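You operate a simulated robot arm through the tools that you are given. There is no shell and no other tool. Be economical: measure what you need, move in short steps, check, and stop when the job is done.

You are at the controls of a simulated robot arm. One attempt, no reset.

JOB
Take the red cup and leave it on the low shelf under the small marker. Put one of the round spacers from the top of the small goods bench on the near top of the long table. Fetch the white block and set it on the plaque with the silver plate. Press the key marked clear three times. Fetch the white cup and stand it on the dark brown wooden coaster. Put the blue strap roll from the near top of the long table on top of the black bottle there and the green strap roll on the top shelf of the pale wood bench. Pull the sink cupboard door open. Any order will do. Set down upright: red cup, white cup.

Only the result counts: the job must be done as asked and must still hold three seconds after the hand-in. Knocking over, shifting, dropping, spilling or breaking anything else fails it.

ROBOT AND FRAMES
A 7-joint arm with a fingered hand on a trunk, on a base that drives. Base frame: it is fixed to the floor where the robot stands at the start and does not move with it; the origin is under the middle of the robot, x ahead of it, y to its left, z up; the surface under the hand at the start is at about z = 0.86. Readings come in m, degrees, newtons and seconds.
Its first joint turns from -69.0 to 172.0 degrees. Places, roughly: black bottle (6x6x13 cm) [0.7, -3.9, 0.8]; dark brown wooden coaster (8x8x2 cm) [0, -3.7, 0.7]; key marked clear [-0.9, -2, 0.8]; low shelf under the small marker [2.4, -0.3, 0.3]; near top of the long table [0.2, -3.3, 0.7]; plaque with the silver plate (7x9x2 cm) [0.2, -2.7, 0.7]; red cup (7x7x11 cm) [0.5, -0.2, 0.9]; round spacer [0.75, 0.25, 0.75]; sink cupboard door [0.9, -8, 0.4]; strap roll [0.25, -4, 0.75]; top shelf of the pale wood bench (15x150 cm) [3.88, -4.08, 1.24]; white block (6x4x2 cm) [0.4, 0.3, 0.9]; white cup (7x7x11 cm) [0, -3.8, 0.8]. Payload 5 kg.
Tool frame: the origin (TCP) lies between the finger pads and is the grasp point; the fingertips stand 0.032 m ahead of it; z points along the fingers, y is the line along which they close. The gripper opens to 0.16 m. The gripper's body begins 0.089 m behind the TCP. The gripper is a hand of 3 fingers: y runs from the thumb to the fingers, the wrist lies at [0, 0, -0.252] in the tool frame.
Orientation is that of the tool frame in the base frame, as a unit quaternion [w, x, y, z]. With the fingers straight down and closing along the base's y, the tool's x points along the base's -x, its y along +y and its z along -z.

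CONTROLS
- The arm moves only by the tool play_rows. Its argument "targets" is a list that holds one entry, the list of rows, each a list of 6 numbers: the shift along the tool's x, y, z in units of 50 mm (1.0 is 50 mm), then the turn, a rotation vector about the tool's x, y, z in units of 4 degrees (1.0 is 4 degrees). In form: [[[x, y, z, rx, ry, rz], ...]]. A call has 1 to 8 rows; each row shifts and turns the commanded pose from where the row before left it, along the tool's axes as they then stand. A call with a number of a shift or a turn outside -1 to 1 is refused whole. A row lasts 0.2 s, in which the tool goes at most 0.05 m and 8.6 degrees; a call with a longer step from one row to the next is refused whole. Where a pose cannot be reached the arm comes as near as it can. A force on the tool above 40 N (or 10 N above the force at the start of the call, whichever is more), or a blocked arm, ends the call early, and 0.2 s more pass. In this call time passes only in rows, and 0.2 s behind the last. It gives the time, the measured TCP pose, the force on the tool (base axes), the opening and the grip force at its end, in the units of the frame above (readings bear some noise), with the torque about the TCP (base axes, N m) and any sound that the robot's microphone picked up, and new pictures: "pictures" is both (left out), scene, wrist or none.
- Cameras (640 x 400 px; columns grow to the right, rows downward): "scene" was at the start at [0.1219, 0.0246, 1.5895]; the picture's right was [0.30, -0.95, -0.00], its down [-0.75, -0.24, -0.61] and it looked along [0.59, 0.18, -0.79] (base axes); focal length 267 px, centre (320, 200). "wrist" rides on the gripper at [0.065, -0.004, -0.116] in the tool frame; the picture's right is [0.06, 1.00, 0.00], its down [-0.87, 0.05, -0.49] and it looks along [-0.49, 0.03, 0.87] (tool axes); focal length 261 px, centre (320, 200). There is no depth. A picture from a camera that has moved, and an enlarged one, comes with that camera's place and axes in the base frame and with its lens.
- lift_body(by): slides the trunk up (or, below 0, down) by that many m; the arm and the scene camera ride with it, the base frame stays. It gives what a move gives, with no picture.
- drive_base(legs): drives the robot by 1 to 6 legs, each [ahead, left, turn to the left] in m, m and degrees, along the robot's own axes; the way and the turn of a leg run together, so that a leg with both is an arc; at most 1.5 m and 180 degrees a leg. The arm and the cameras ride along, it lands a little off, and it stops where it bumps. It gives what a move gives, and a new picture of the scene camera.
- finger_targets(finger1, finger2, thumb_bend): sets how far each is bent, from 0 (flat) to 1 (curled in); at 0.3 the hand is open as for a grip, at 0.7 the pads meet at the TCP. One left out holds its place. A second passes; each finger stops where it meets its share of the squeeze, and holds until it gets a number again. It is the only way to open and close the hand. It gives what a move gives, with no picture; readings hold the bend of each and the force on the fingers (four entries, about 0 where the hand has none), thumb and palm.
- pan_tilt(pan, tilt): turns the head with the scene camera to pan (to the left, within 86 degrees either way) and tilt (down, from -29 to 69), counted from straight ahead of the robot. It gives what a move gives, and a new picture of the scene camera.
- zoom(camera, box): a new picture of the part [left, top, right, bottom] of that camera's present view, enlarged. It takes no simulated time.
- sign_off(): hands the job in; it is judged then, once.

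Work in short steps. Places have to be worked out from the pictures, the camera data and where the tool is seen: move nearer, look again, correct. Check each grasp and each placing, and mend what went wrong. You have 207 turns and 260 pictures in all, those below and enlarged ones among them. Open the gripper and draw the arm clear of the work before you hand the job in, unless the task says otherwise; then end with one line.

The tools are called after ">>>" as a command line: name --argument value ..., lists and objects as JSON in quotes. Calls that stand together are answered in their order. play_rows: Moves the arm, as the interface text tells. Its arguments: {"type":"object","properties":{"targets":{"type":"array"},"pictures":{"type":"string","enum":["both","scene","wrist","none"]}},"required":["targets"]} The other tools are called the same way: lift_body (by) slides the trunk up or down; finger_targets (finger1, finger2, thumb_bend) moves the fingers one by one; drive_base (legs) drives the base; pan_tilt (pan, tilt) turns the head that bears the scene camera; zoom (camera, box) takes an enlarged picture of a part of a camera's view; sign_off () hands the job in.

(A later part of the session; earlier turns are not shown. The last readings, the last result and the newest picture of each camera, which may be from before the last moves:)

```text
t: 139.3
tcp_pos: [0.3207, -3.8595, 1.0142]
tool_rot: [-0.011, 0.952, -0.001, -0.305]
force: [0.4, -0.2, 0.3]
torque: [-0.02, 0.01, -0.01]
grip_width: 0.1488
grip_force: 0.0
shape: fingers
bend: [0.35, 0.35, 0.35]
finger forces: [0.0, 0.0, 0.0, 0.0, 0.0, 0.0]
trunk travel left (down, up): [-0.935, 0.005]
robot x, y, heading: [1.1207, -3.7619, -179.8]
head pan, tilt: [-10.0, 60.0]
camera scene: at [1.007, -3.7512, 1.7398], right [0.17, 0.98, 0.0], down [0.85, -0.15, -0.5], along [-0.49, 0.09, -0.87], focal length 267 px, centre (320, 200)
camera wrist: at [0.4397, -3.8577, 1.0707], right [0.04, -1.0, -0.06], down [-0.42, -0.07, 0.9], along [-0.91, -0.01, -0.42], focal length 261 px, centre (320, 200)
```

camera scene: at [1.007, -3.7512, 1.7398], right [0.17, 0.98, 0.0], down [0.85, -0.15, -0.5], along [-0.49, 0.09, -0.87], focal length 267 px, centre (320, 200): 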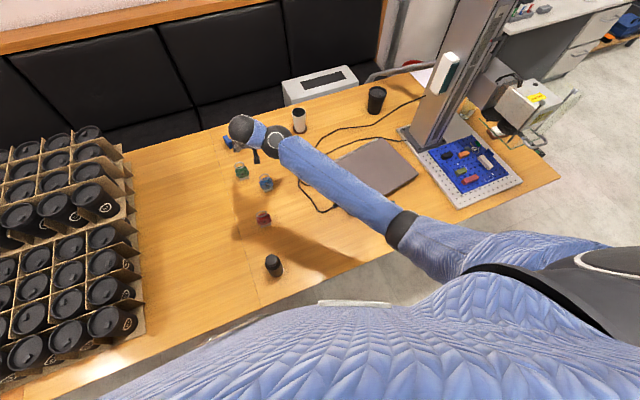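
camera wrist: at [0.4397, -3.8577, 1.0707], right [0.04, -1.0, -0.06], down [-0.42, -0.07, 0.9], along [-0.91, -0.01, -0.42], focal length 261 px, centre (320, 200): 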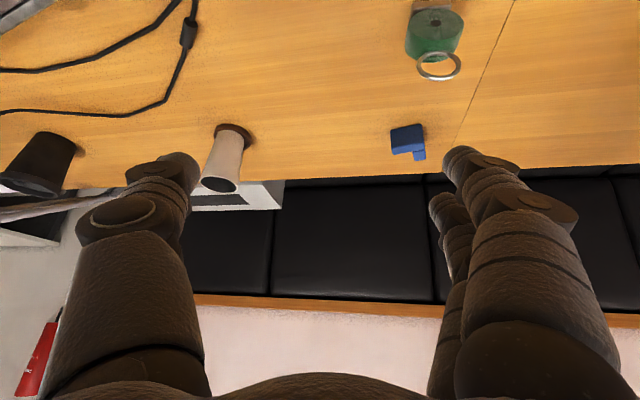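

I descend further and reduce tilt so the wrist camera sees the blue roll.

>>> play_rows --targets '[[[0.6, 0.08, 0.66, 0, 0.8, 0], [0.55, 0.08, 0.7, 0, 0.9, 0], [0.3, 0.05, 0.5, 0, 0.9, 0], [0, 0, 0, 0, 0.9, 0], [0, 0, 0, 0, 0.9, 0]]]' --pictures "both"

```text
t: 140.5
tcp_pos: [0.3307, -3.8694, 0.8962]
tool_rot: [-0.011, 0.988, -0.003, -0.156]
force: [0.6, 0.2, 0.5]
torque: [0.01, -0.01, 0.01]
grip_width: 0.1484
grip_force: 0.0
shape: fingers
bend: [0.35, 0.35, 0.35]
finger forces: [0.0, 0.1, 0.0, 0.0, 0.2, 0.0]
trunk travel left (down, up): [-0.935, 0.005]
robot x, y, heading: [1.1249, -3.7671, -179.9]
head pan, tilt: [-10.0, 60.0]
camera scene: at [1.0073, -3.7526, 1.7397], right [0.17, 0.98, 0.0], down [0.85, -0.15, -0.5], along [-0.49, 0.09, -0.87], focal length 267 px, centre (320, 200)
camera wrist: at [0.4283, -3.8677, 0.9855], right [0.05, -1.0, -0.04], down [-0.68, -0.06, 0.73], along [-0.73, -0.01, -0.68], focal length 261 px, centre (320, 200)
```

scene: 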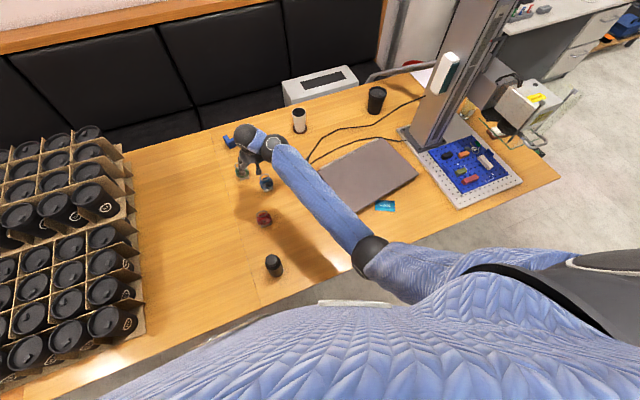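
wrist: 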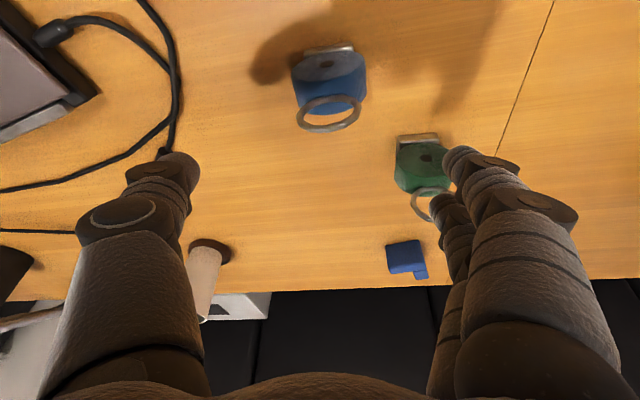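

Blue roll ≈(0.337,−3.871), turned ~11°. I align yaw, narrow the hand, and descend partway.

>>> finger_targets --finger1 0.43 --finger2 0.43 --thumb_bend 0.43

>>> play_rows --targets '[[[0, 0, 0, 0, 0, -0.9], [0, 0, 0, 0, 0, -0.9], [0.2, 0, 0.4, 0, 0, -0.9], [0.2, 0, 0.5, 0, 0, 0]]]' --pictures "wrist"

```text
t: 141.5
tcp_pos: [0.331, -3.8693, 0.8962]
tool_rot: [-0.012, 0.988, -0.003, -0.155]
force: [0.9, -0.5, -0.5]
torque: [-0.01, -0.02, -0.01]
grip_width: 0.1168
grip_force: 0.1
shape: fingers
bend: [0.43, 0.43, 0.43]
finger forces: [0.0, 0.1, 0.0, 0.0, 0.1, 0.0]
trunk travel left (down, up): [-0.935, 0.005]
robot x, y, heading: [1.1239, -3.7676, -179.7]
head pan, tilt: [-10.0, 60.0]
```

```text
t: 142.5
tcp_pos: [0.3352, -3.8636, 0.8474]
tool_rot: [-0.026, 0.984, 0.09, -0.153]
force: [-0.7, 0.3, 0.7]
torque: [-0.01, -0.03, 0.03]
grip_width: 0.1165
grip_force: 0.1
shape: fingers
bend: [0.43, 0.43, 0.43]
finger forces: [0.0, 0.0, 0.1, 0.0, 0.0, 0.1]
trunk travel left (down, up): [-0.935, 0.005]
robot x, y, heading: [1.1198, -3.7688, -179.8]
head pan, tilt: [-10.0, 60.0]
camera wrist: at [0.4316, -3.8498, 0.9376], right [0.23, -0.97, -0.1], down [-0.65, -0.23, 0.72], along [-0.72, -0.1, -0.68], focal length 261 px, centre (320, 200)
```

wrist: 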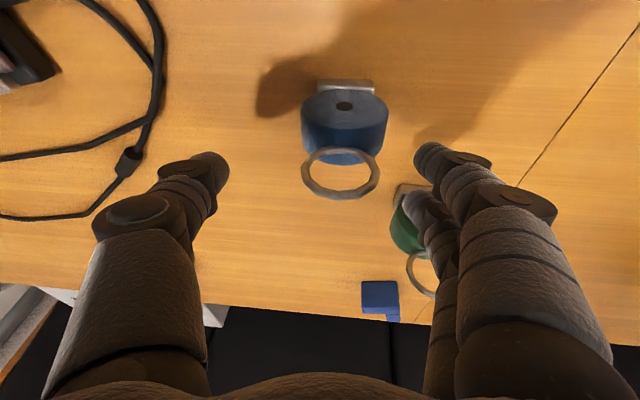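

Yaw is aligned; body centre ≈(0.337,−3.873). Final descent to z≈0.778, then close.

>>> play_rows --targets '[[[0.21, 0.15, 0.66, 0, 0, 0], [0.21, 0.15, 0.66, 0, 0, 0]]]' --pictures "wrist"

```text
t: 143.2
tcp_pos: [0.3353, -3.8746, 0.7883]
tool_rot: [-0.023, 0.983, 0.09, -0.158]
force: [3.6, 1.5, 11.4]
torque: [-0.57, -0.44, 0.3]
grip_width: 0.1159
grip_force: 4.9
shape: fingers
bend: [0.44, 0.43, 0.43]
finger forces: [10.9, 0.0, 0.0, 0.1, 0.0, 0.0]
trunk travel left (down, up): [-0.935, 0.005]
robot x, y, heading: [1.1228, -3.7655, -179.8]
head pan, tilt: [-10.0, 60.0]
stopped in row 2: the force on the tool passed its limit at 43 N (the readings are from after the stop); the commanded pose is now the measured one
camera wrist: at [0.431, -3.8612, 0.8774], right [0.23, -0.97, -0.09], down [-0.65, -0.22, 0.73], along [-0.73, -0.11, -0.68], focal length 261 px, centre (320, 200)
```

wrist: 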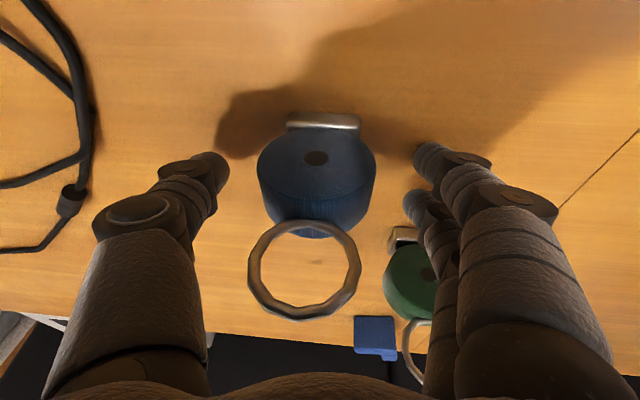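

Finger tip touched the table; I raise 5 mm and close on the roll.

>>> play_rows --targets '[[[-0.03, 0, -0.1, 0, 0, 0]]]' --pictures "none"

>>> finger_targets --finger1 0.6 --finger2 0.6 --thumb_bend 0.6

>>> zoom --camera "wrist" --box '[0, 0, 640, 400]'

```text
t: 143.6
tcp_pos: [0.3339, -3.8753, 0.7923]
tool_rot: [-0.024, 0.983, 0.09, -0.157]
force: [0.3, 0.5, -0.5]
torque: [-0.01, 0.0, 0.0]
grip_width: 0.1162
grip_force: 0.1
shape: fingers
bend: [0.43, 0.43, 0.43]
finger forces: [0.1, 0.0, 0.0, 0.0, 0.1, 0.1]
trunk travel left (down, up): [-0.935, 0.005]
robot x, y, heading: [1.1224, -3.764, -180.1]
head pan, tilt: [-10.0, 60.0]
```

```text
t: 144.6
tcp_pos: [0.3331, -3.8748, 0.7929]
tool_rot: [-0.024, 0.983, 0.089, -0.158]
force: [0.1, 0.4, -0.4]
torque: [-0.01, 0.01, 0.01]
grip_width: 0.0515
grip_force: 1.7
shape: fingers
bend: [0.59, 0.6, 0.59]
finger forces: [1.5, 0.0, 0.0, 0.1, 1.3, 0.0]
trunk travel left (down, up): [-0.935, 0.005]
robot x, y, heading: [1.1258, -3.7668, -180.2]
head pan, tilt: [-10.0, 60.0]
```

```text
1.00 times, centred on (320, 200) of wrist (not enlarged: the box is as wide or as high as the picture)
camera zoom: at [0.4307, -3.8608, 0.8815], right [0.23, -0.97, -0.09], down [-0.65, -0.22, 0.73], along [-0.73, -0.1, -0.68], focal length 261 px, centre (320, 200)
```

zoom: 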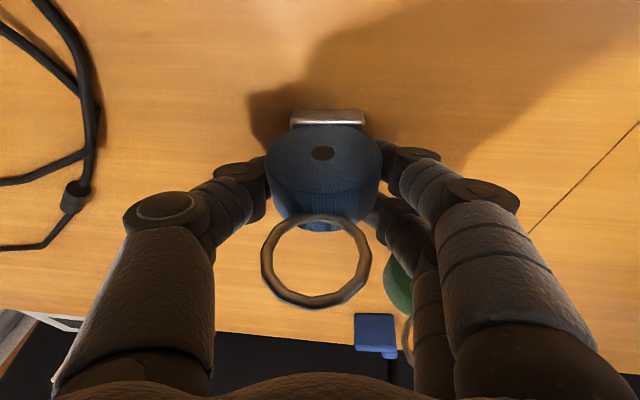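

>>> finger_targets --finger1 0.68 --finger2 0.68 --thumb_bend 0.68

>>> play_rows --targets '[[[-0.09, -0.02, -0.29, 0, 0, 0], [-0.19, -0.05, -0.6, 0, 0, 0]]]' --pictures "both"

```text
t: 145.6
tcp_pos: [0.3336, -3.8742, 0.791]
tool_rot: [-0.023, 0.983, 0.09, -0.157]
force: [-1.0, 0.1, 0.6]
torque: [0.0, 0.02, 0.0]
grip_width: 0.0477
grip_force: 11.1
shape: fingers
bend: [0.59, 0.68, 0.65]
finger forces: [10.6, 0.0, 0.1, 0.1, 10.2, 0.0]
trunk travel left (down, up): [-0.935, 0.005]
robot x, y, heading: [1.1232, -3.7662, -180.1]
head pan, tilt: [-10.0, 60.0]
```

```text
t: 146.2
tcp_pos: [0.3359, -3.8764, 0.839]
tool_rot: [-0.023, 0.983, 0.09, -0.158]
force: [0.1, -0.4, -1.6]
torque: [0.0, 0.02, 0.0]
grip_width: 0.0478
grip_force: 10.5
shape: fingers
bend: [0.59, 0.68, 0.65]
finger forces: [10.9, 0.1, 0.1, 0.0, 10.2, 0.0]
trunk travel left (down, up): [-0.935, 0.005]
robot x, y, heading: [1.1251, -3.766, -180.1]
head pan, tilt: [-10.0, 60.0]
camera scene: at [1.0079, -3.7523, 1.7398], right [0.17, 0.98, 0.0], down [0.85, -0.15, -0.5], along [-0.49, 0.09, -0.87], focal length 267 px, centre (320, 200)
camera wrist: at [0.4324, -3.8617, 0.9279], right [0.23, -0.97, -0.09], down [-0.65, -0.22, 0.73], along [-0.73, -0.1, -0.68], focal length 261 px, centre (320, 200)
```

scene: 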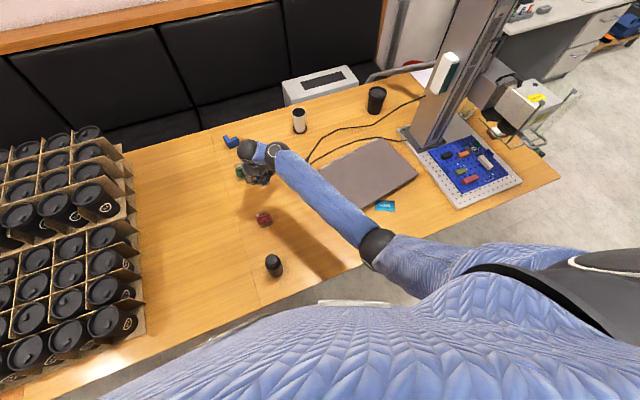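
wrist: 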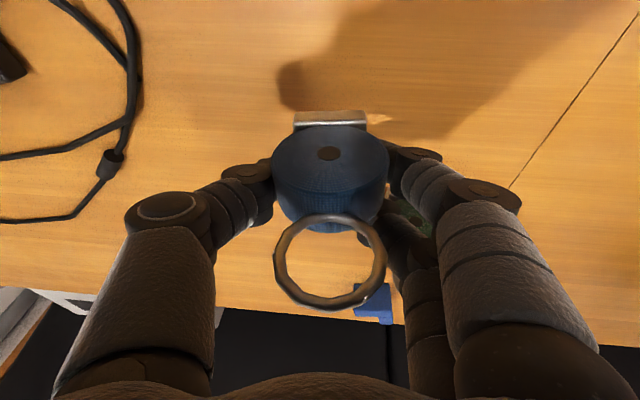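

Roll held (thumb + one finger, 10 N). I raise it 15 cm and back the base 0.37 m so the hand comes over the black bottle.

>>> play_rows --targets '[[[-0.297, -0.079, -0.94, 0, 0, 0], [-0.297, -0.079, -0.94, 0, 0, 0], [-0.297, -0.079, -0.94, 0, 0, 0]]]' --pictures "wrist"

>>> drive_base --legs '[[-0.37, 0, 0]]'

```text
t: 147.0
tcp_pos: [0.3359, -3.8724, 0.989]
tool_rot: [-0.024, 0.983, 0.089, -0.157]
force: [-0.6, 0.0, -0.7]
torque: [0.03, 0.01, 0.05]
grip_width: 0.0477
grip_force: 10.3
shape: fingers
bend: [0.59, 0.68, 0.65]
finger forces: [11.2, 0.0, 0.1, 0.0, 10.0, 0.0]
trunk travel left (down, up): [-0.935, 0.005]
robot x, y, heading: [1.1234, -3.7658, 179.8]
head pan, tilt: [-10.0, 60.0]
camera wrist: at [0.4318, -3.8586, 1.0792], right [0.23, -0.97, -0.09], down [-0.65, -0.22, 0.73], along [-0.73, -0.1, -0.68], focal length 261 px, centre (320, 200)
```

wrist: 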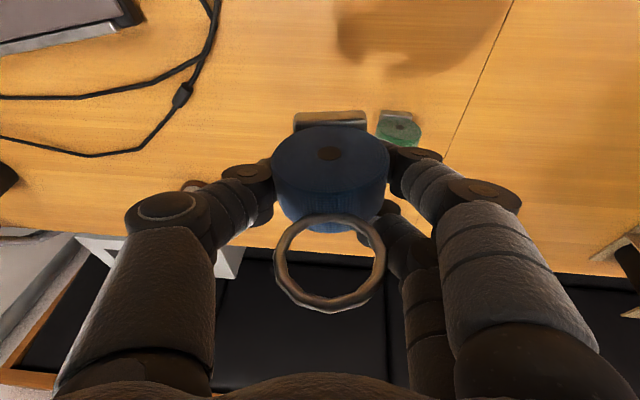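

```text
t: 149.3
tcp_pos: [0.7011, -3.8698, 0.9898]
tool_rot: [-0.024, 0.983, 0.088, -0.158]
force: [-1.0, -0.6, -1.1]
torque: [-0.03, 0.04, 0.02]
grip_width: 0.0477
grip_force: 10.8
shape: fingers
bend: [0.59, 0.68, 0.65]
finger forces: [11.4, 0.0, 0.1, 0.1, 9.9, 0.0]
trunk travel left (down, up): [-0.935, 0.005]
robot x, y, heading: [1.4907, -3.7616, 179.9]
head pan, tilt: [-10.0, 60.0]
camera scene: at [1.3746, -3.7519, 1.7398], right [0.18, 0.98, 0.0], down [0.85, -0.15, -0.5], along [-0.49, 0.09, -0.87], focal length 267 px, centre (320, 200)
```

scene: 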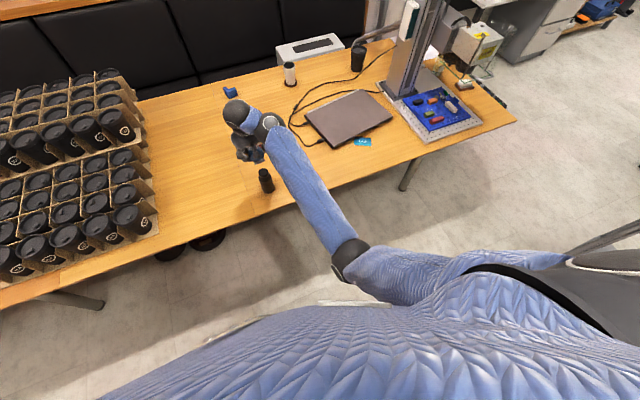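

>>> zoom --camera "scene" --box '[215, 90, 305, 200]'

>>> zoom --camera "wrist" --box '[160, 0, 480, 200]'

```text
3.64 times, centred on (260, 145) of scene
camera zoom: at [1.3746, -3.7519, 1.7398], right [0.18, 0.98, 0.0], down [0.85, -0.15, -0.5], along [-0.49, 0.09, -0.87], focal length 970 px, centre (538, 400)
```

zoom: 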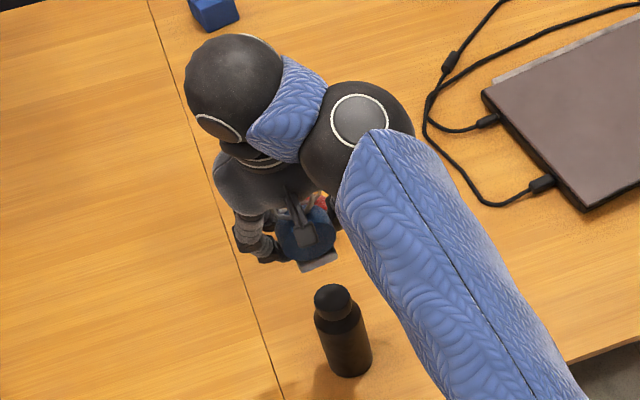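

```text
2.00 times, centred on (320, 100) of wrist
camera zoom: at [0.7981, -3.8571, 1.0792], right [0.23, -0.97, -0.09], down [-0.65, -0.22, 0.73], along [-0.73, -0.1, -0.68], focal length 521 px, centre (320, 400)
```

zoom: 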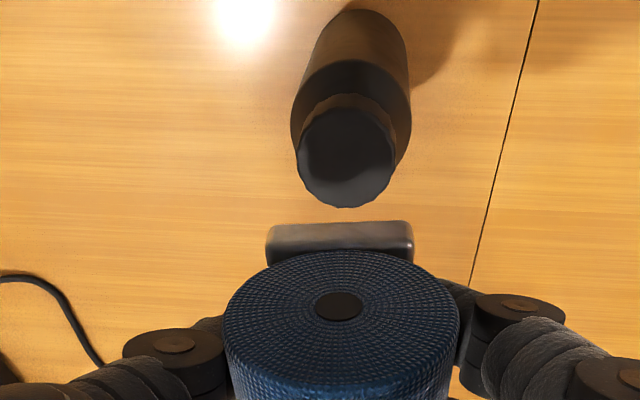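

Bottle cap centre ≈(0.713,−3.865). I shift ~1 cm and lower to just above the cap.

>>> play_rows --targets '[[[0.235, 0.015, 0.4, 0, 0, 0], [0.235, 0.015, 0.4, 0, 0, 0]]]' --pictures "none"

>>> zoom --camera "scene" --box '[235, 130, 305, 200]'

>>> zoom --camera "wrist" --box '[160, 0, 480, 200]'

```text
t: 149.9
tcp_pos: [0.7115, -3.8675, 0.9447]
tool_rot: [-0.023, 0.983, 0.088, -0.157]
force: [0.0, -0.1, -0.5]
torque: [0.02, 0.02, 0.03]
grip_width: 0.0476
grip_force: 10.6
shape: fingers
bend: [0.59, 0.68, 0.65]
finger forces: [11.3, 0.0, 0.0, 0.0, 9.9, 0.1]
trunk travel left (down, up): [-0.935, 0.005]
robot x, y, heading: [1.4882, -3.7626, 180.0]
head pan, tilt: [-10.0, 60.0]
```

```text
5.71 times, centred on (270, 165) of scene
camera zoom: at [1.3745, -3.7517, 1.7398], right [0.18, 0.98, 0.0], down [0.85, -0.15, -0.5], along [-0.49, 0.09, -0.87], focal length 1524 px, centre (606, 400)
```

zoom: 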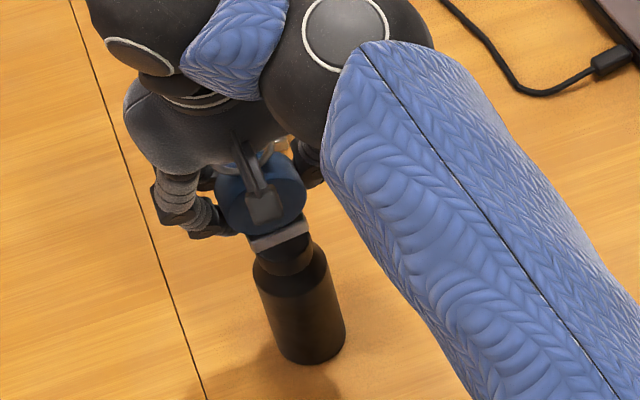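

```text
2.00 times, centred on (320, 100) of wrist
camera zoom: at [0.8082, -3.8537, 1.0339], right [0.23, -0.97, -0.09], down [-0.65, -0.22, 0.73], along [-0.73, -0.1, -0.68], focal length 521 px, centre (320, 400)
```

zoom: 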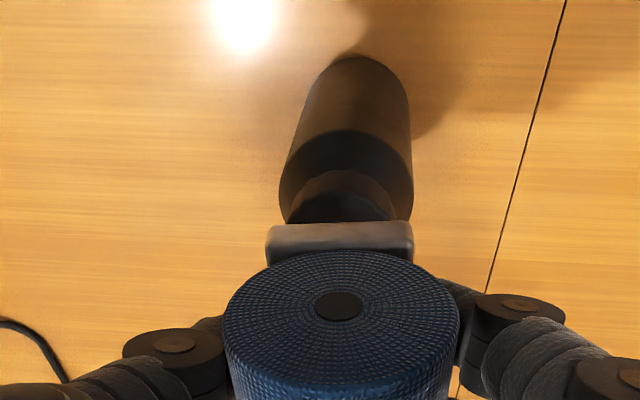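

Centred. I creep down to contact.

>>> play_rows --targets '[[[0.03, 0.008, 0.095, 0, 0, 0], [0.03, 0.008, 0.095, 0, 0, 0], [0.012, 0.003, 0.038, 0, 0, 0], [0.012, 0.003, 0.038, 0, 0, 0]]]' --pictures "none"

>>> play_rows --targets '[[[0.012, 0.003, 0.038, 0, 0, 0], [0.012, 0.003, 0.038, 0, 0, 0]]]' --pictures "none"

>>> zoom --camera "scene" --box '[235, 130, 305, 200]'

```text
t: 150.9
tcp_pos: [0.7107, -3.8678, 0.9306]
tool_rot: [-0.024, 0.983, 0.089, -0.158]
force: [-0.1, 0.2, -1.5]
torque: [0.02, 0.01, 0.0]
grip_width: 0.0475
grip_force: 10.5
shape: fingers
bend: [0.59, 0.68, 0.65]
finger forces: [11.3, 0.0, 0.0, 0.0, 9.9, 0.0]
trunk travel left (down, up): [-0.935, 0.005]
robot x, y, heading: [1.4907, -3.7657, 180.0]
head pan, tilt: [-10.0, 60.0]
```

```text
t: 151.5
tcp_pos: [0.7121, -3.8669, 0.9263]
tool_rot: [-0.023, 0.983, 0.089, -0.158]
force: [-0.4, -0.3, -1.6]
torque: [-0.02, 0.02, -0.03]
grip_width: 0.0475
grip_force: 11.3
shape: fingers
bend: [0.59, 0.68, 0.65]
finger forces: [11.3, 0.1, 0.0, 0.0, 9.8, 0.0]
trunk travel left (down, up): [-0.935, 0.005]
robot x, y, heading: [1.4895, -3.7627, 179.9]
head pan, tilt: [-10.0, 60.0]
```

```text
5.71 times, centred on (270, 165) of scene
camera zoom: at [1.3739, -3.752, 1.7397], right [0.18, 0.98, 0.0], down [0.85, -0.15, -0.5], along [-0.49, 0.09, -0.87], focal length 1524 px, centre (606, 400)
```

zoom: 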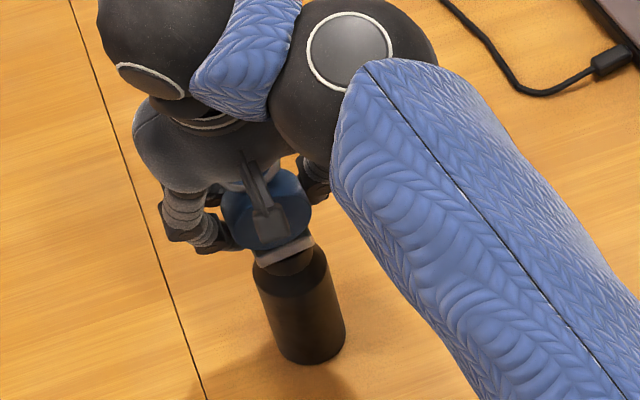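

Close to contact; continuing in 2 mm steps.

>>> play_rows --targets '[[[0.012, 0.003, 0.038, 0, 0, 0], [0.012, 0.003, 0.038, 0, 0, 0]]]' --pictures "none"

>>> play_rows --targets '[[[0.012, 0.003, 0.038, 0, 0, 0]]]' --pictures "none"

```text
t: 152.1
tcp_pos: [0.7111, -3.8657, 0.9221]
tool_rot: [-0.024, 0.983, 0.088, -0.157]
force: [0.1, 0.3, -0.8]
torque: [-0.01, 0.02, 0.01]
grip_width: 0.0474
grip_force: 10.7
shape: fingers
bend: [0.59, 0.68, 0.65]
finger forces: [11.4, 0.0, 0.0, 0.0, 9.8, 0.0]
trunk travel left (down, up): [-0.935, 0.005]
robot x, y, heading: [1.4929, -3.7661, 180.1]
head pan, tilt: [-10.0, 60.0]
```

```text
t: 152.5
tcp_pos: [0.711, -3.8677, 0.9209]
tool_rot: [-0.024, 0.983, 0.089, -0.158]
force: [-1.5, -0.5, 6.2]
torque: [-0.15, -0.03, 0.04]
grip_width: 0.0471
grip_force: 11.5
shape: fingers
bend: [0.6, 0.68, 0.65]
finger forces: [11.7, 0.0, 0.0, 0.0, 10.6, 0.0]
trunk travel left (down, up): [-0.935, 0.005]
robot x, y, heading: [1.4882, -3.7634, 179.9]
head pan, tilt: [-10.0, 60.0]
```

Contact (6 N). Quick look before release.

>>> zoom --camera "wrist" --box '[160, 0, 480, 200]'

>>> zoom --camera "scene" --box '[235, 130, 305, 200]'

```text
2.00 times, centred on (320, 100) of wrist
camera zoom: at [0.8073, -3.8532, 1.0101], right [0.22, -0.97, -0.09], down [-0.65, -0.22, 0.73], along [-0.73, -0.1, -0.68], focal length 521 px, centre (320, 400)
```

zoom: 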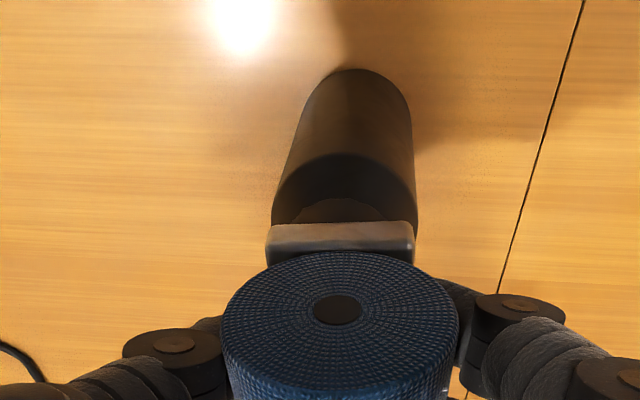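

```text
5.71 times, centred on (270, 165) of scene
camera zoom: at [1.3747, -3.7517, 1.74], right [0.18, 0.98, 0.0], down [0.85, -0.15, -0.5], along [-0.49, 0.09, -0.87], focal length 1524 px, centre (606, 400)
```

zoom: 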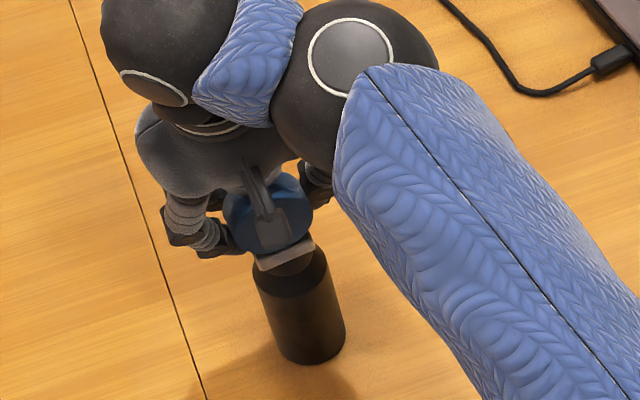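

Well centred on the cap. I relieve slightly and open gradually.

>>> play_rows --targets '[[[-0.006, -0.001, -0.019, 0, 0, 0]]]' --pictures "none"

>>> finger_targets --finger1 0.56 --finger2 0.56 --thumb_bend 0.57

>>> finger_targets --finger1 0.42 --finger2 0.42 --thumb_bend 0.42

>>> zoom --camera "wrist" --box '[0, 0, 640, 400]'

```text
t: 152.9
tcp_pos: [0.7118, -3.866, 0.9207]
tool_rot: [-0.023, 0.983, 0.088, -0.158]
force: [-0.5, -0.6, 5.6]
torque: [-0.11, -0.03, -0.01]
grip_width: 0.0472
grip_force: 10.5
shape: fingers
bend: [0.6, 0.68, 0.65]
finger forces: [11.7, 0.1, 0.0, 0.0, 10.2, 0.1]
trunk travel left (down, up): [-0.935, 0.005]
robot x, y, heading: [1.4911, -3.7662, 179.7]
head pan, tilt: [-10.0, 60.0]
```

```text
t: 153.9
tcp_pos: [0.7112, -3.8656, 0.9217]
tool_rot: [-0.023, 0.983, 0.089, -0.157]
force: [-0.3, -1.1, -1.0]
torque: [0.02, 0.01, -0.01]
grip_width: 0.0623
grip_force: 0.1
shape: fingers
bend: [0.56, 0.56, 0.56]
finger forces: [0.1, 0.0, 0.0, 0.0, 0.1, 0.0]
trunk travel left (down, up): [-0.935, 0.005]
robot x, y, heading: [1.4882, -3.7649, 180.0]
head pan, tilt: [-10.0, 60.0]
```

```text
t: 154.9
tcp_pos: [0.7111, -3.8669, 0.9208]
tool_rot: [-0.024, 0.983, 0.088, -0.158]
force: [0.1, 1.4, -0.1]
torque: [0.0, 0.0, -0.01]
grip_width: 0.1192
grip_force: 0.1
shape: fingers
bend: [0.42, 0.42, 0.42]
finger forces: [0.1, 0.0, 0.0, 0.0, 0.0, 0.0]
trunk travel left (down, up): [-0.935, 0.005]
robot x, y, heading: [1.4885, -3.7622, 179.9]
head pan, tilt: [-10.0, 60.0]
```

```text
1.00 times, centred on (320, 200) of wrist (not enlarged: the box is as wide or as high as the picture)
camera zoom: at [0.8073, -3.8529, 1.0103], right [0.23, -0.97, -0.09], down [-0.65, -0.22, 0.73], along [-0.73, -0.1, -0.68], focal length 261 px, centre (320, 200)
```

zoom: 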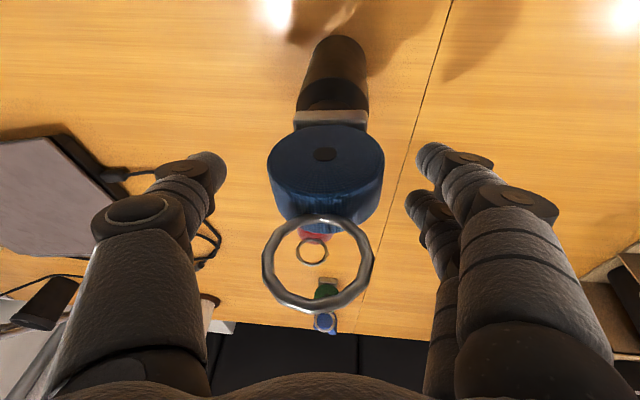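

The blue roll stands on the bottle. I withdraw upward along the tool axis.

>>> play_rows --targets '[[[0, 0, -0.9, 0, 0, 0], [0, 0, -0.9, 0, 0, 0], [0, 0, -0.9, 0, 0, 0]]]' --pictures "wrist"

>>> zoom --camera "scene" --box '[215, 90, 305, 200]'

```text
t: 155.7
tcp_pos: [0.7485, -3.845, 1.042]
tool_rot: [-0.04, 0.983, 0.086, -0.157]
force: [0.2, -0.3, -0.4]
torque: [-0.03, -0.03, 0.03]
grip_width: 0.1197
grip_force: 0.1
shape: fingers
bend: [0.42, 0.42, 0.42]
finger forces: [0.1, 0.0, 0.0, 0.0, 0.1, 0.0]
trunk travel left (down, up): [-0.935, 0.005]
robot x, y, heading: [1.4917, -3.7636, 179.9]
head pan, tilt: [-10.0, 60.0]
camera wrist: at [0.8452, -3.8338, 1.1312], right [0.22, -0.97, -0.12], down [-0.65, -0.24, 0.72], along [-0.73, -0.08, -0.68], focal length 261 px, centre (320, 200)
```

wrist: 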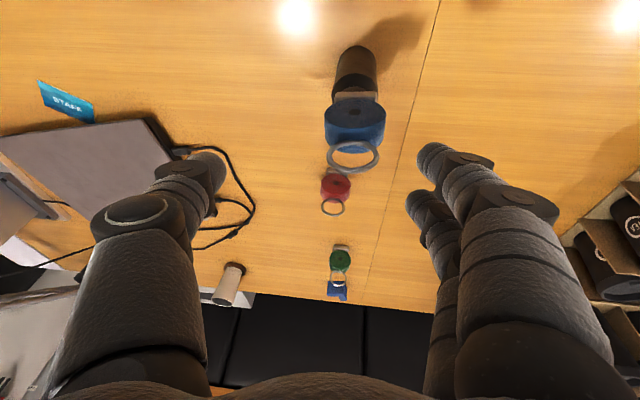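

```text
3.64 times, centred on (260, 145) of scene
camera zoom: at [1.3744, -3.7507, 1.7397], right [0.18, 0.98, 0.0], down [0.85, -0.15, -0.5], along [-0.49, 0.09, -0.87], focal length 970 px, centre (538, 400)
```

zoom: 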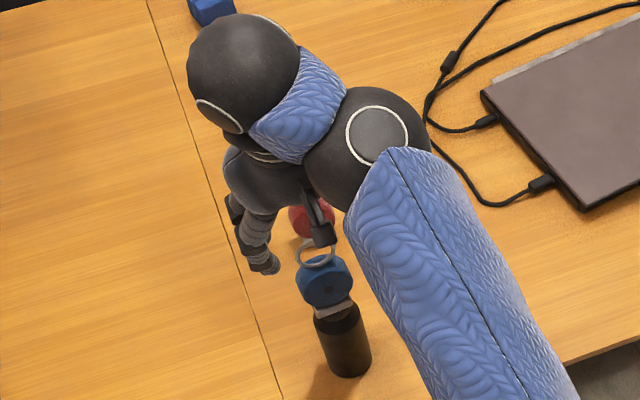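

Blue roll is stable on the bottle. For the green one I raise/tilt the hand, shift right and drive forward past the bottle.

>>> play_rows --targets '[[[-0.2, -0.04, -0.5, 0, -0.9, 0], [-0.22, -0.04, -0.5, 0, -0.9, 0], [-0.25, -0.04, -0.48, 0, -0.9, 0], [-0.28, -0.04, -0.46, 0, -0.9, 0]]]' --pictures "none"

>>> drive_base --legs '[[0, -0.1, 0], [0.4, 0, 0]]'

```text
t: 156.7
tcp_pos: [0.747, -3.8697, 1.1596]
tool_rot: [-0.012, 0.956, 0.09, -0.279]
force: [0.5, 0.3, 1.1]
torque: [-0.02, -0.02, -0.02]
grip_width: 0.1202
grip_force: 0.1
shape: fingers
bend: [0.42, 0.42, 0.42]
finger forces: [0.1, 0.0, 0.1, 0.0, 0.1, 0.1]
trunk travel left (down, up): [-0.935, 0.005]
robot x, y, heading: [1.493, -3.766, 179.8]
head pan, tilt: [-10.0, 60.0]
```

```text
t: 159.9
tcp_pos: [0.3435, -3.7647, 1.1585]
tool_rot: [-0.012, 0.956, 0.09, -0.28]
force: [-0.9, 0.4, -0.2]
torque: [0.01, 0.0, 0.01]
grip_width: 0.12
grip_force: 0.1
shape: fingers
bend: [0.42, 0.42, 0.42]
finger forces: [0.0, 0.0, 0.1, 0.1, 0.1, 0.0]
trunk travel left (down, up): [-0.935, 0.005]
robot x, y, heading: [1.0852, -3.6683, 179.8]
head pan, tilt: [-10.0, 60.0]
camera scene: at [0.9704, -3.6505, 1.7397], right [0.18, 0.98, 0.0], down [0.85, -0.16, -0.5], along [-0.49, 0.09, -0.87], focal length 267 px, centre (320, 200)
```

scene: 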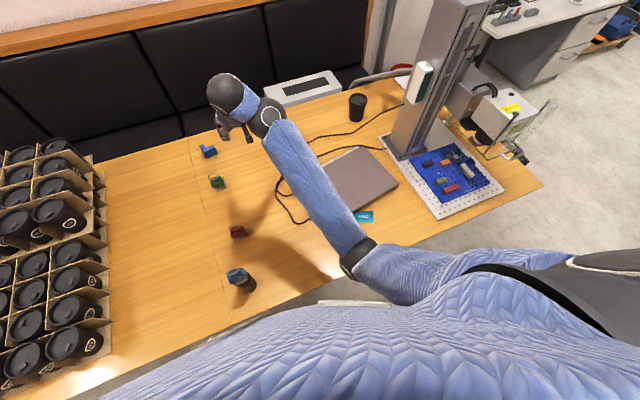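

I move the hand left over the green roll (≈(0.26,−3.972)), coming down to z≈1.02.

>>> play_rows --targets '[[[-0.083, 0.672, 0.547, 0, 0, 0], [-0.083, 0.672, 0.547, 0, 0, 0], [-0.083, 0.672, 0.547, 0, 0, 0], [-0.083, 0.672, 0.547, 0, 0, 0], [-0.083, 0.672, 0.547, 0, 0, 0], [-0.083, 0.672, 0.547, 0, 0, 0]]]' --pictures "none"

>>> play_rows --targets '[[[0.4, 0.05, 0.6, 0, 0.8, 0], [0.4, 0.05, 0.6, 0, 0.8, 0], [0.4, 0.05, 0.6, 0, 0.8, 0], [0, 0, 0.4, 0, 0.8, 0]]]' --pictures "both"

```text
t: 161.3
tcp_pos: [0.2666, -3.9741, 1.0183]
tool_rot: [-0.014, 0.956, 0.088, -0.28]
force: [0.1, 0.0, -0.2]
torque: [0.02, 0.0, -0.01]
grip_width: 0.1198
grip_force: 0.0
shape: fingers
bend: [0.42, 0.42, 0.42]
finger forces: [0.1, 0.0, 0.1, 0.0, 0.0, 0.0]
trunk travel left (down, up): [-0.935, 0.005]
robot x, y, heading: [1.0903, -3.6659, 179.7]
head pan, tilt: [-10.0, 60.0]
```

```text
t: 162.3
tcp_pos: [0.2663, -3.9704, 0.8917]
tool_rot: [-0.024, 0.981, 0.087, -0.17]
force: [-0.6, 0.2, 0.4]
torque: [0.03, 0.02, 0.03]
grip_width: 0.1199
grip_force: 0.2
shape: fingers
bend: [0.42, 0.42, 0.42]
finger forces: [0.0, 0.0, 0.1, 0.1, 0.0, 0.0]
trunk travel left (down, up): [-0.935, 0.005]
robot x, y, heading: [1.0867, -3.6673, 179.6]
head pan, tilt: [-10.0, 60.0]
camera scene: at [0.9703, -3.6518, 1.7397], right [0.18, 0.98, 0.0], down [0.85, -0.16, -0.5], along [-0.49, 0.09, -0.87], focal length 267 px, centre (320, 200)
camera wrist: at [0.3654, -3.957, 0.9774], right [0.22, -0.97, -0.1], down [-0.63, -0.22, 0.75], along [-0.74, -0.1, -0.66], focal length 261 px, centre (320, 200)
```

scene: 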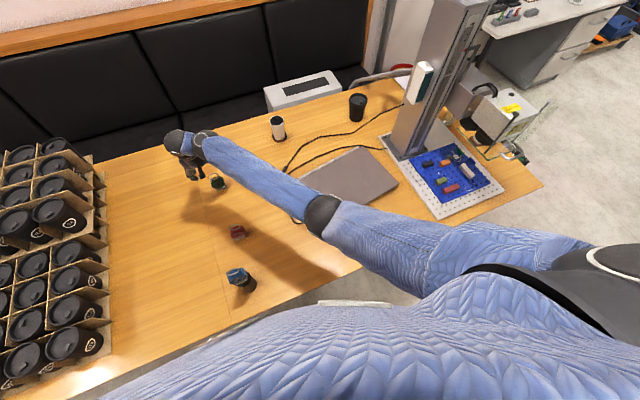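
wrist: 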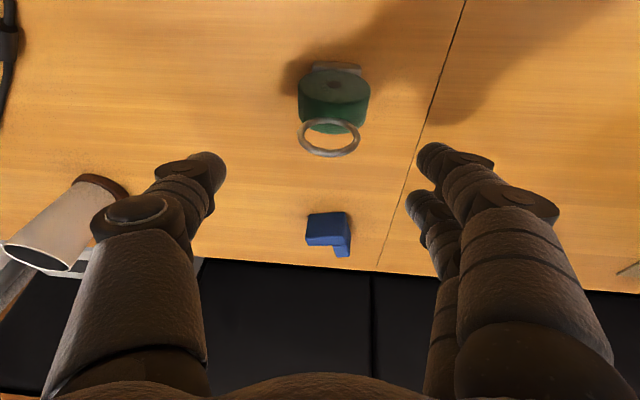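

Aligned; I descend to z≈0.793 straddling the green roll.

>>> play_rows --targets '[[[0.193, 0.07, 0.63, 0, 0, 0], [0.193, 0.07, 0.63, 0, 0, 0], [0.193, 0.07, 0.6, 0, 0, 0]]]' --pictures "wrist"

```text
t: 163.2
tcp_pos: [0.2633, -3.9753, 0.7928]
tool_rot: [-0.023, 0.981, 0.087, -0.171]
force: [-0.4, -0.4, -0.3]
torque: [0.03, 0.01, -0.01]
grip_width: 0.1198
grip_force: 0.1
shape: fingers
bend: [0.42, 0.42, 0.42]
finger forces: [0.0, 0.1, 0.1, 0.0, 0.0, 0.0]
trunk travel left (down, up): [-0.935, 0.005]
robot x, y, heading: [1.0905, -3.6679, 179.5]
head pan, tilt: [-10.0, 60.0]
camera wrist: at [0.3623, -3.9609, 0.8799], right [0.22, -0.97, -0.1], down [-0.63, -0.22, 0.75], along [-0.75, -0.1, -0.66], focal length 261 px, centre (320, 200)
```

wrist: 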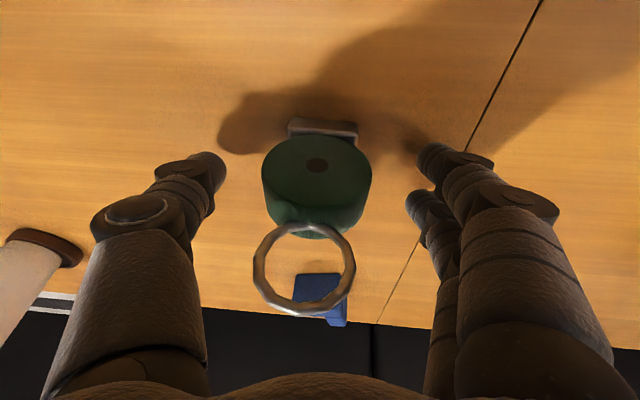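

>>> finger_targets --finger1 0.58 --finger2 0.58 --thumb_bend 0.58

>>> finger_targets --finger1 0.68 --finger2 0.68 --thumb_bend 0.68

>>> play_rows --targets '[[[-0.1, -0.02, -0.29, 0, 0, 0], [-0.2, -0.05, -0.6, 0, 0, 0]]]' --pictures "wrist"

```text
t: 164.2
tcp_pos: [0.264, -3.9736, 0.7938]
tool_rot: [-0.022, 0.981, 0.087, -0.171]
force: [-0.4, 0.5, -0.5]
torque: [-0.04, 0.0, -0.01]
grip_width: 0.0599
grip_force: 0.3
shape: fingers
bend: [0.57, 0.57, 0.57]
finger forces: [0.1, 0.0, 0.0, 0.0, 0.2, 0.0]
trunk travel left (down, up): [-0.935, 0.005]
robot x, y, heading: [1.0835, -3.6651, 179.7]
head pan, tilt: [-10.0, 60.0]
```

```text
t: 165.2
tcp_pos: [0.2648, -3.9736, 0.7924]
tool_rot: [-0.023, 0.981, 0.086, -0.172]
force: [1.1, -0.3, 0.5]
torque: [0.02, -0.03, 0.02]
grip_width: 0.0483
grip_force: 14.0
shape: fingers
bend: [0.6, 0.66, 0.64]
finger forces: [10.5, 3.0, 0.0, 0.0, 13.5, 0.0]
trunk travel left (down, up): [-0.935, 0.005]
robot x, y, heading: [1.0903, -3.6641, 179.7]
head pan, tilt: [-10.0, 60.0]
```

```text
t: 165.8
tcp_pos: [0.2651, -3.975, 0.8406]
tool_rot: [-0.022, 0.981, 0.087, -0.17]
force: [-0.8, 0.8, -2.2]
torque: [-0.02, -0.01, -0.02]
grip_width: 0.0484
grip_force: 13.4
shape: fingers
bend: [0.6, 0.66, 0.64]
finger forces: [11.0, 2.8, 0.1, 0.1, 13.3, 0.0]
trunk travel left (down, up): [-0.935, 0.005]
robot x, y, heading: [1.087, -3.6665, 179.4]
head pan, tilt: [-10.0, 60.0]
camera wrist: at [0.3642, -3.9607, 0.9277], right [0.22, -0.97, -0.1], down [-0.63, -0.22, 0.75], along [-0.75, -0.1, -0.66], focal length 261 px, centre (320, 200)
```

wrist: 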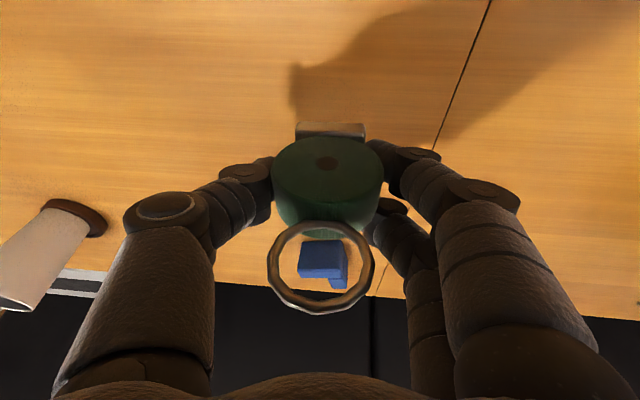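

The green roll is held by all digits. I raise with more tilt, shift right, and back away from the table.

>>> play_rows --targets '[[[-0.2, -0.05, -0.6, 0, -0.8, 0], [-0.25, -0.05, -0.6, 0, -0.8, 0], [-0.3, -0.05, -0.6, 0, -0.8, 0], [-0.35, -0.05, -0.6, 0, -0.8, 0], [-0.4, -0.05, -0.6, 0, -0.8, 0], [-0.4, -0.05, -0.6, 0, 0, 0], [-0.4, -0.05, -0.6, 0, 0, 0]]]' --pictures "none"

>>> play_rows --targets '[[[0, -0.95, 0, 0, 0, 0], [0, -0.95, 0, 0, 0, 0], [0, -0.95, 0, 0, 0, 0], [0, -0.95, 0, 0, 0, 0]]]' --pictures "both"

```text
t: 167.3
tcp_pos: [0.266, -3.9764, 1.0848]
tool_rot: [-0.011, 0.948, 0.09, -0.306]
force: [0.9, -0.3, -0.7]
torque: [-0.01, -0.01, 0.02]
grip_width: 0.0486
grip_force: 13.7
shape: fingers
bend: [0.6, 0.66, 0.64]
finger forces: [11.0, 2.7, 0.1, 0.0, 13.3, 0.0]
trunk travel left (down, up): [-0.935, 0.005]
robot x, y, heading: [1.0861, -3.6657, 179.7]
head pan, tilt: [-10.0, 60.0]
```

```text
t: 168.3
tcp_pos: [0.237, -3.7864, 1.0965]
tool_rot: [-0.01, 0.948, 0.09, -0.305]
force: [-0.4, 1.5, -1.6]
torque: [-0.05, -0.01, -0.01]
grip_width: 0.0487
grip_force: 13.5
shape: fingers
bend: [0.6, 0.66, 0.64]
finger forces: [10.8, 2.7, 0.0, 0.1, 13.0, 0.1]
trunk travel left (down, up): [-0.935, 0.005]
robot x, y, heading: [1.0889, -3.6669, 179.8]
head pan, tilt: [-10.0, 60.0]
camera scene: at [0.9714, -3.6488, 1.7398], right [0.18, 0.98, 0.0], down [0.85, -0.16, -0.5], along [-0.49, 0.09, -0.87], focal length 267 px, centre (320, 200)
camera wrist: at [0.3557, -3.7665, 1.1529], right [0.21, -0.97, -0.11], down [-0.4, -0.19, 0.9], along [-0.89, -0.15, -0.43], focal length 261 px, centre (320, 200)
```

scene: 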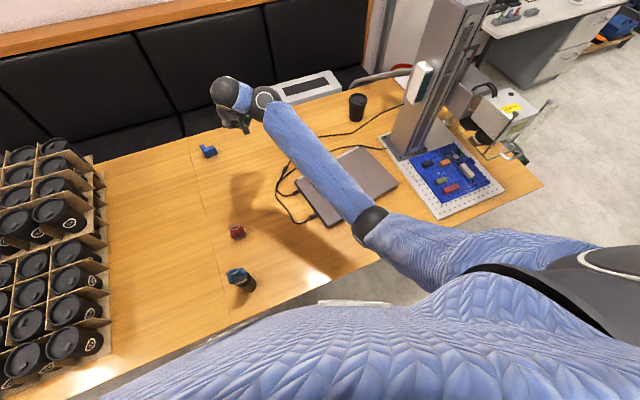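
wrist: 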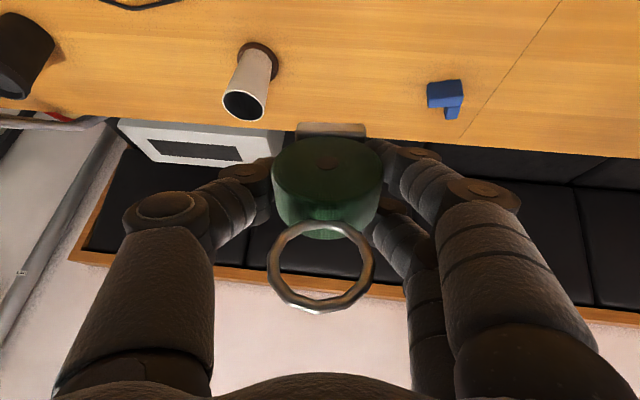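

I back off 0.8 m and turn left by 180° toward the pale wood bench.

>>> drive_base --legs '[[-0.8, 0, 0], [0, 0, 90], [0, 0, 90]]'

>>> pan_tilt --pan 5 --tilt 28

```text
t: 180.3
tcp_pos: [2.7251, -3.5317, 1.0964]
tool_rot: [0.306, -0.099, 0.947, -0.007]
force: [-0.1, -0.4, -1.0]
torque: [0.03, 0.03, -0.03]
grip_width: 0.0483
grip_force: 13.4
shape: fingers
bend: [0.6, 0.66, 0.64]
finger forces: [10.5, 2.4, 0.0, 0.1, 12.5, 0.1]
trunk travel left (down, up): [-0.935, 0.005]
robot x, y, heading: [1.8757, -3.6707, 0.7]
head pan, tilt: [-10.0, 60.0]
camera scene: at [1.9923, -3.6776, 1.7397], right [-0.16, -0.99, 0.0], down [-0.85, 0.14, -0.5], along [0.49, -0.08, -0.87], focal length 267 px, centre (320, 200)
```

scene: 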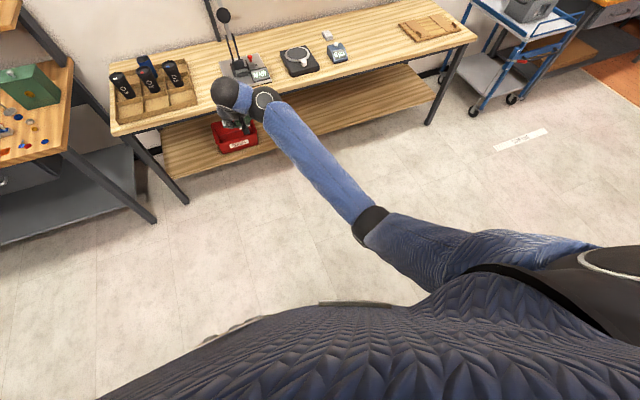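

```text
t: 181.2
tcp_pos: [2.7245, -3.5307, 1.0964]
tool_rot: [0.306, -0.099, 0.947, -0.008]
force: [0.0, -0.1, -2.2]
torque: [-0.01, 0.01, 0.02]
grip_width: 0.0483
grip_force: 13.1
shape: fingers
bend: [0.6, 0.66, 0.64]
finger forces: [10.7, 2.5, 0.0, 0.1, 12.5, 0.0]
trunk travel left (down, up): [-0.935, 0.005]
robot x, y, heading: [1.874, -3.6687, 0.7]
head pan, tilt: [5.0, 28.0]
camera scene: at [2.0172, -3.6579, 1.7849], right [0.1, -0.99, 0.0], down [-0.47, -0.05, -0.88], along [0.88, 0.09, -0.47], focal length 267 px, centre (320, 200)
```

scene: 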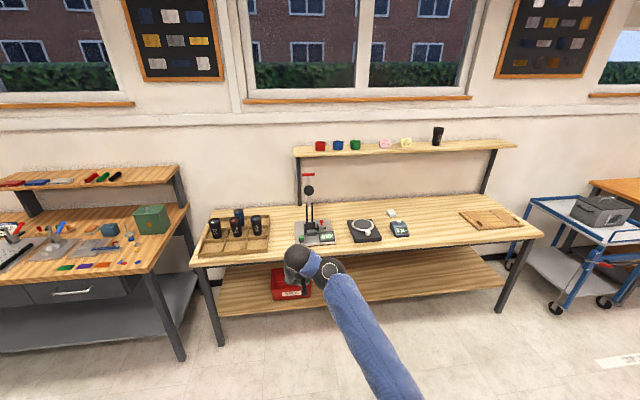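

The top shelf has a free stretch right of the black cup (y≈−4.5). I drive across to face that part, still 0.5 m short.

>>> drive_base --legs '[[0, -1.05, 0], [0.6, 0, 7.3]]'

>>> pan_tilt --pan 5 --tilt 28

```text
t: 189.6
tcp_pos: [3.2914, -4.4332, 1.0966]
tool_rot: [0.306, -0.161, 0.938, 0.013]
force: [-0.5, -0.4, -0.4]
torque: [0.01, 0.01, 0.02]
grip_width: 0.0483
grip_force: 12.4
shape: fingers
bend: [0.6, 0.66, 0.64]
finger forces: [10.6, 2.5, 0.0, 0.0, 12.4, 0.1]
trunk travel left (down, up): [-0.935, 0.005]
robot x, y, heading: [2.4702, -4.688, 8.5]
head pan, tilt: [5.0, 28.0]
camera scene: at [2.609, -4.654, 1.785], right [0.23, -0.97, 0.0], down [-0.46, -0.11, -0.88], along [0.86, 0.21, -0.47], focal length 267 px, centre (320, 200)
```

scene: 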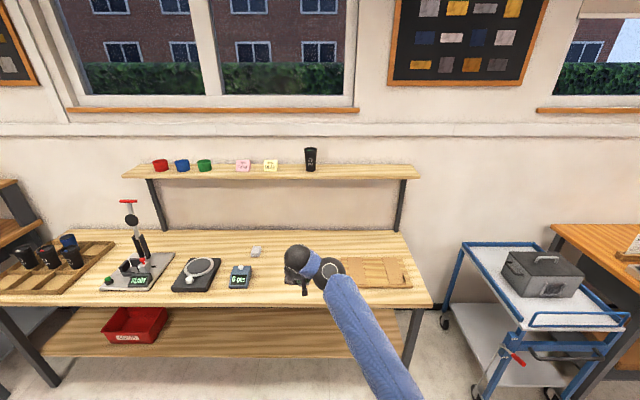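

```text
t: 190.2
tcp_pos: [3.2915, -4.4327, 1.0957]
tool_rot: [0.306, -0.162, 0.938, 0.013]
force: [1.3, 0.8, -0.7]
torque: [-0.01, 0.03, 0.01]
grip_width: 0.0481
grip_force: 13.1
shape: fingers
bend: [0.6, 0.66, 0.64]
finger forces: [10.6, 2.5, 0.0, 0.0, 12.4, 0.0]
trunk travel left (down, up): [-0.935, 0.005]
robot x, y, heading: [2.4692, -4.6874, 8.5]
head pan, tilt: [5.0, 28.0]
camera scene: at [2.6091, -4.654, 1.7849], right [0.23, -0.97, 0.0], down [-0.46, -0.11, -0.88], along [0.86, 0.21, -0.47], focal length 267 px, centre (320, 200)
```

scene: 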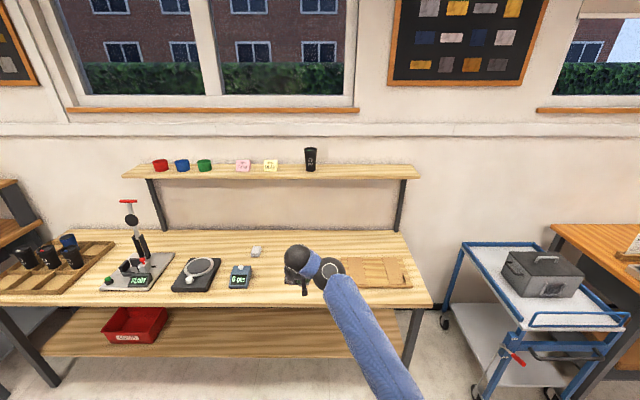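

>>> zoom --camera "scene" --box '[290, 140, 430, 200]'

```text
4.57 times, centred on (360, 170) of scene
camera zoom: at [2.6091, -4.654, 1.7849], right [0.23, -0.97, 0.0], down [-0.46, -0.11, -0.88], along [0.86, 0.21, -0.47], focal length 1219 px, centre (137, 337)
```

zoom: 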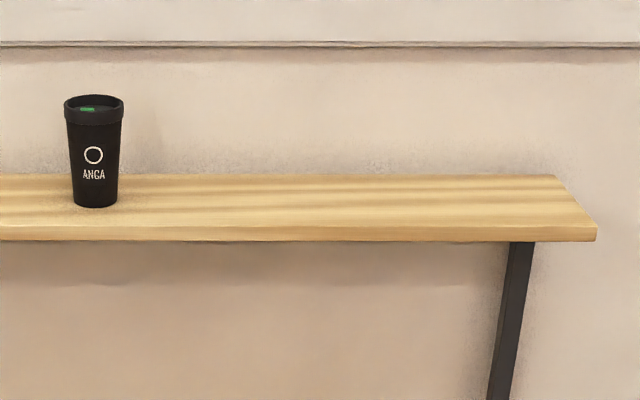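

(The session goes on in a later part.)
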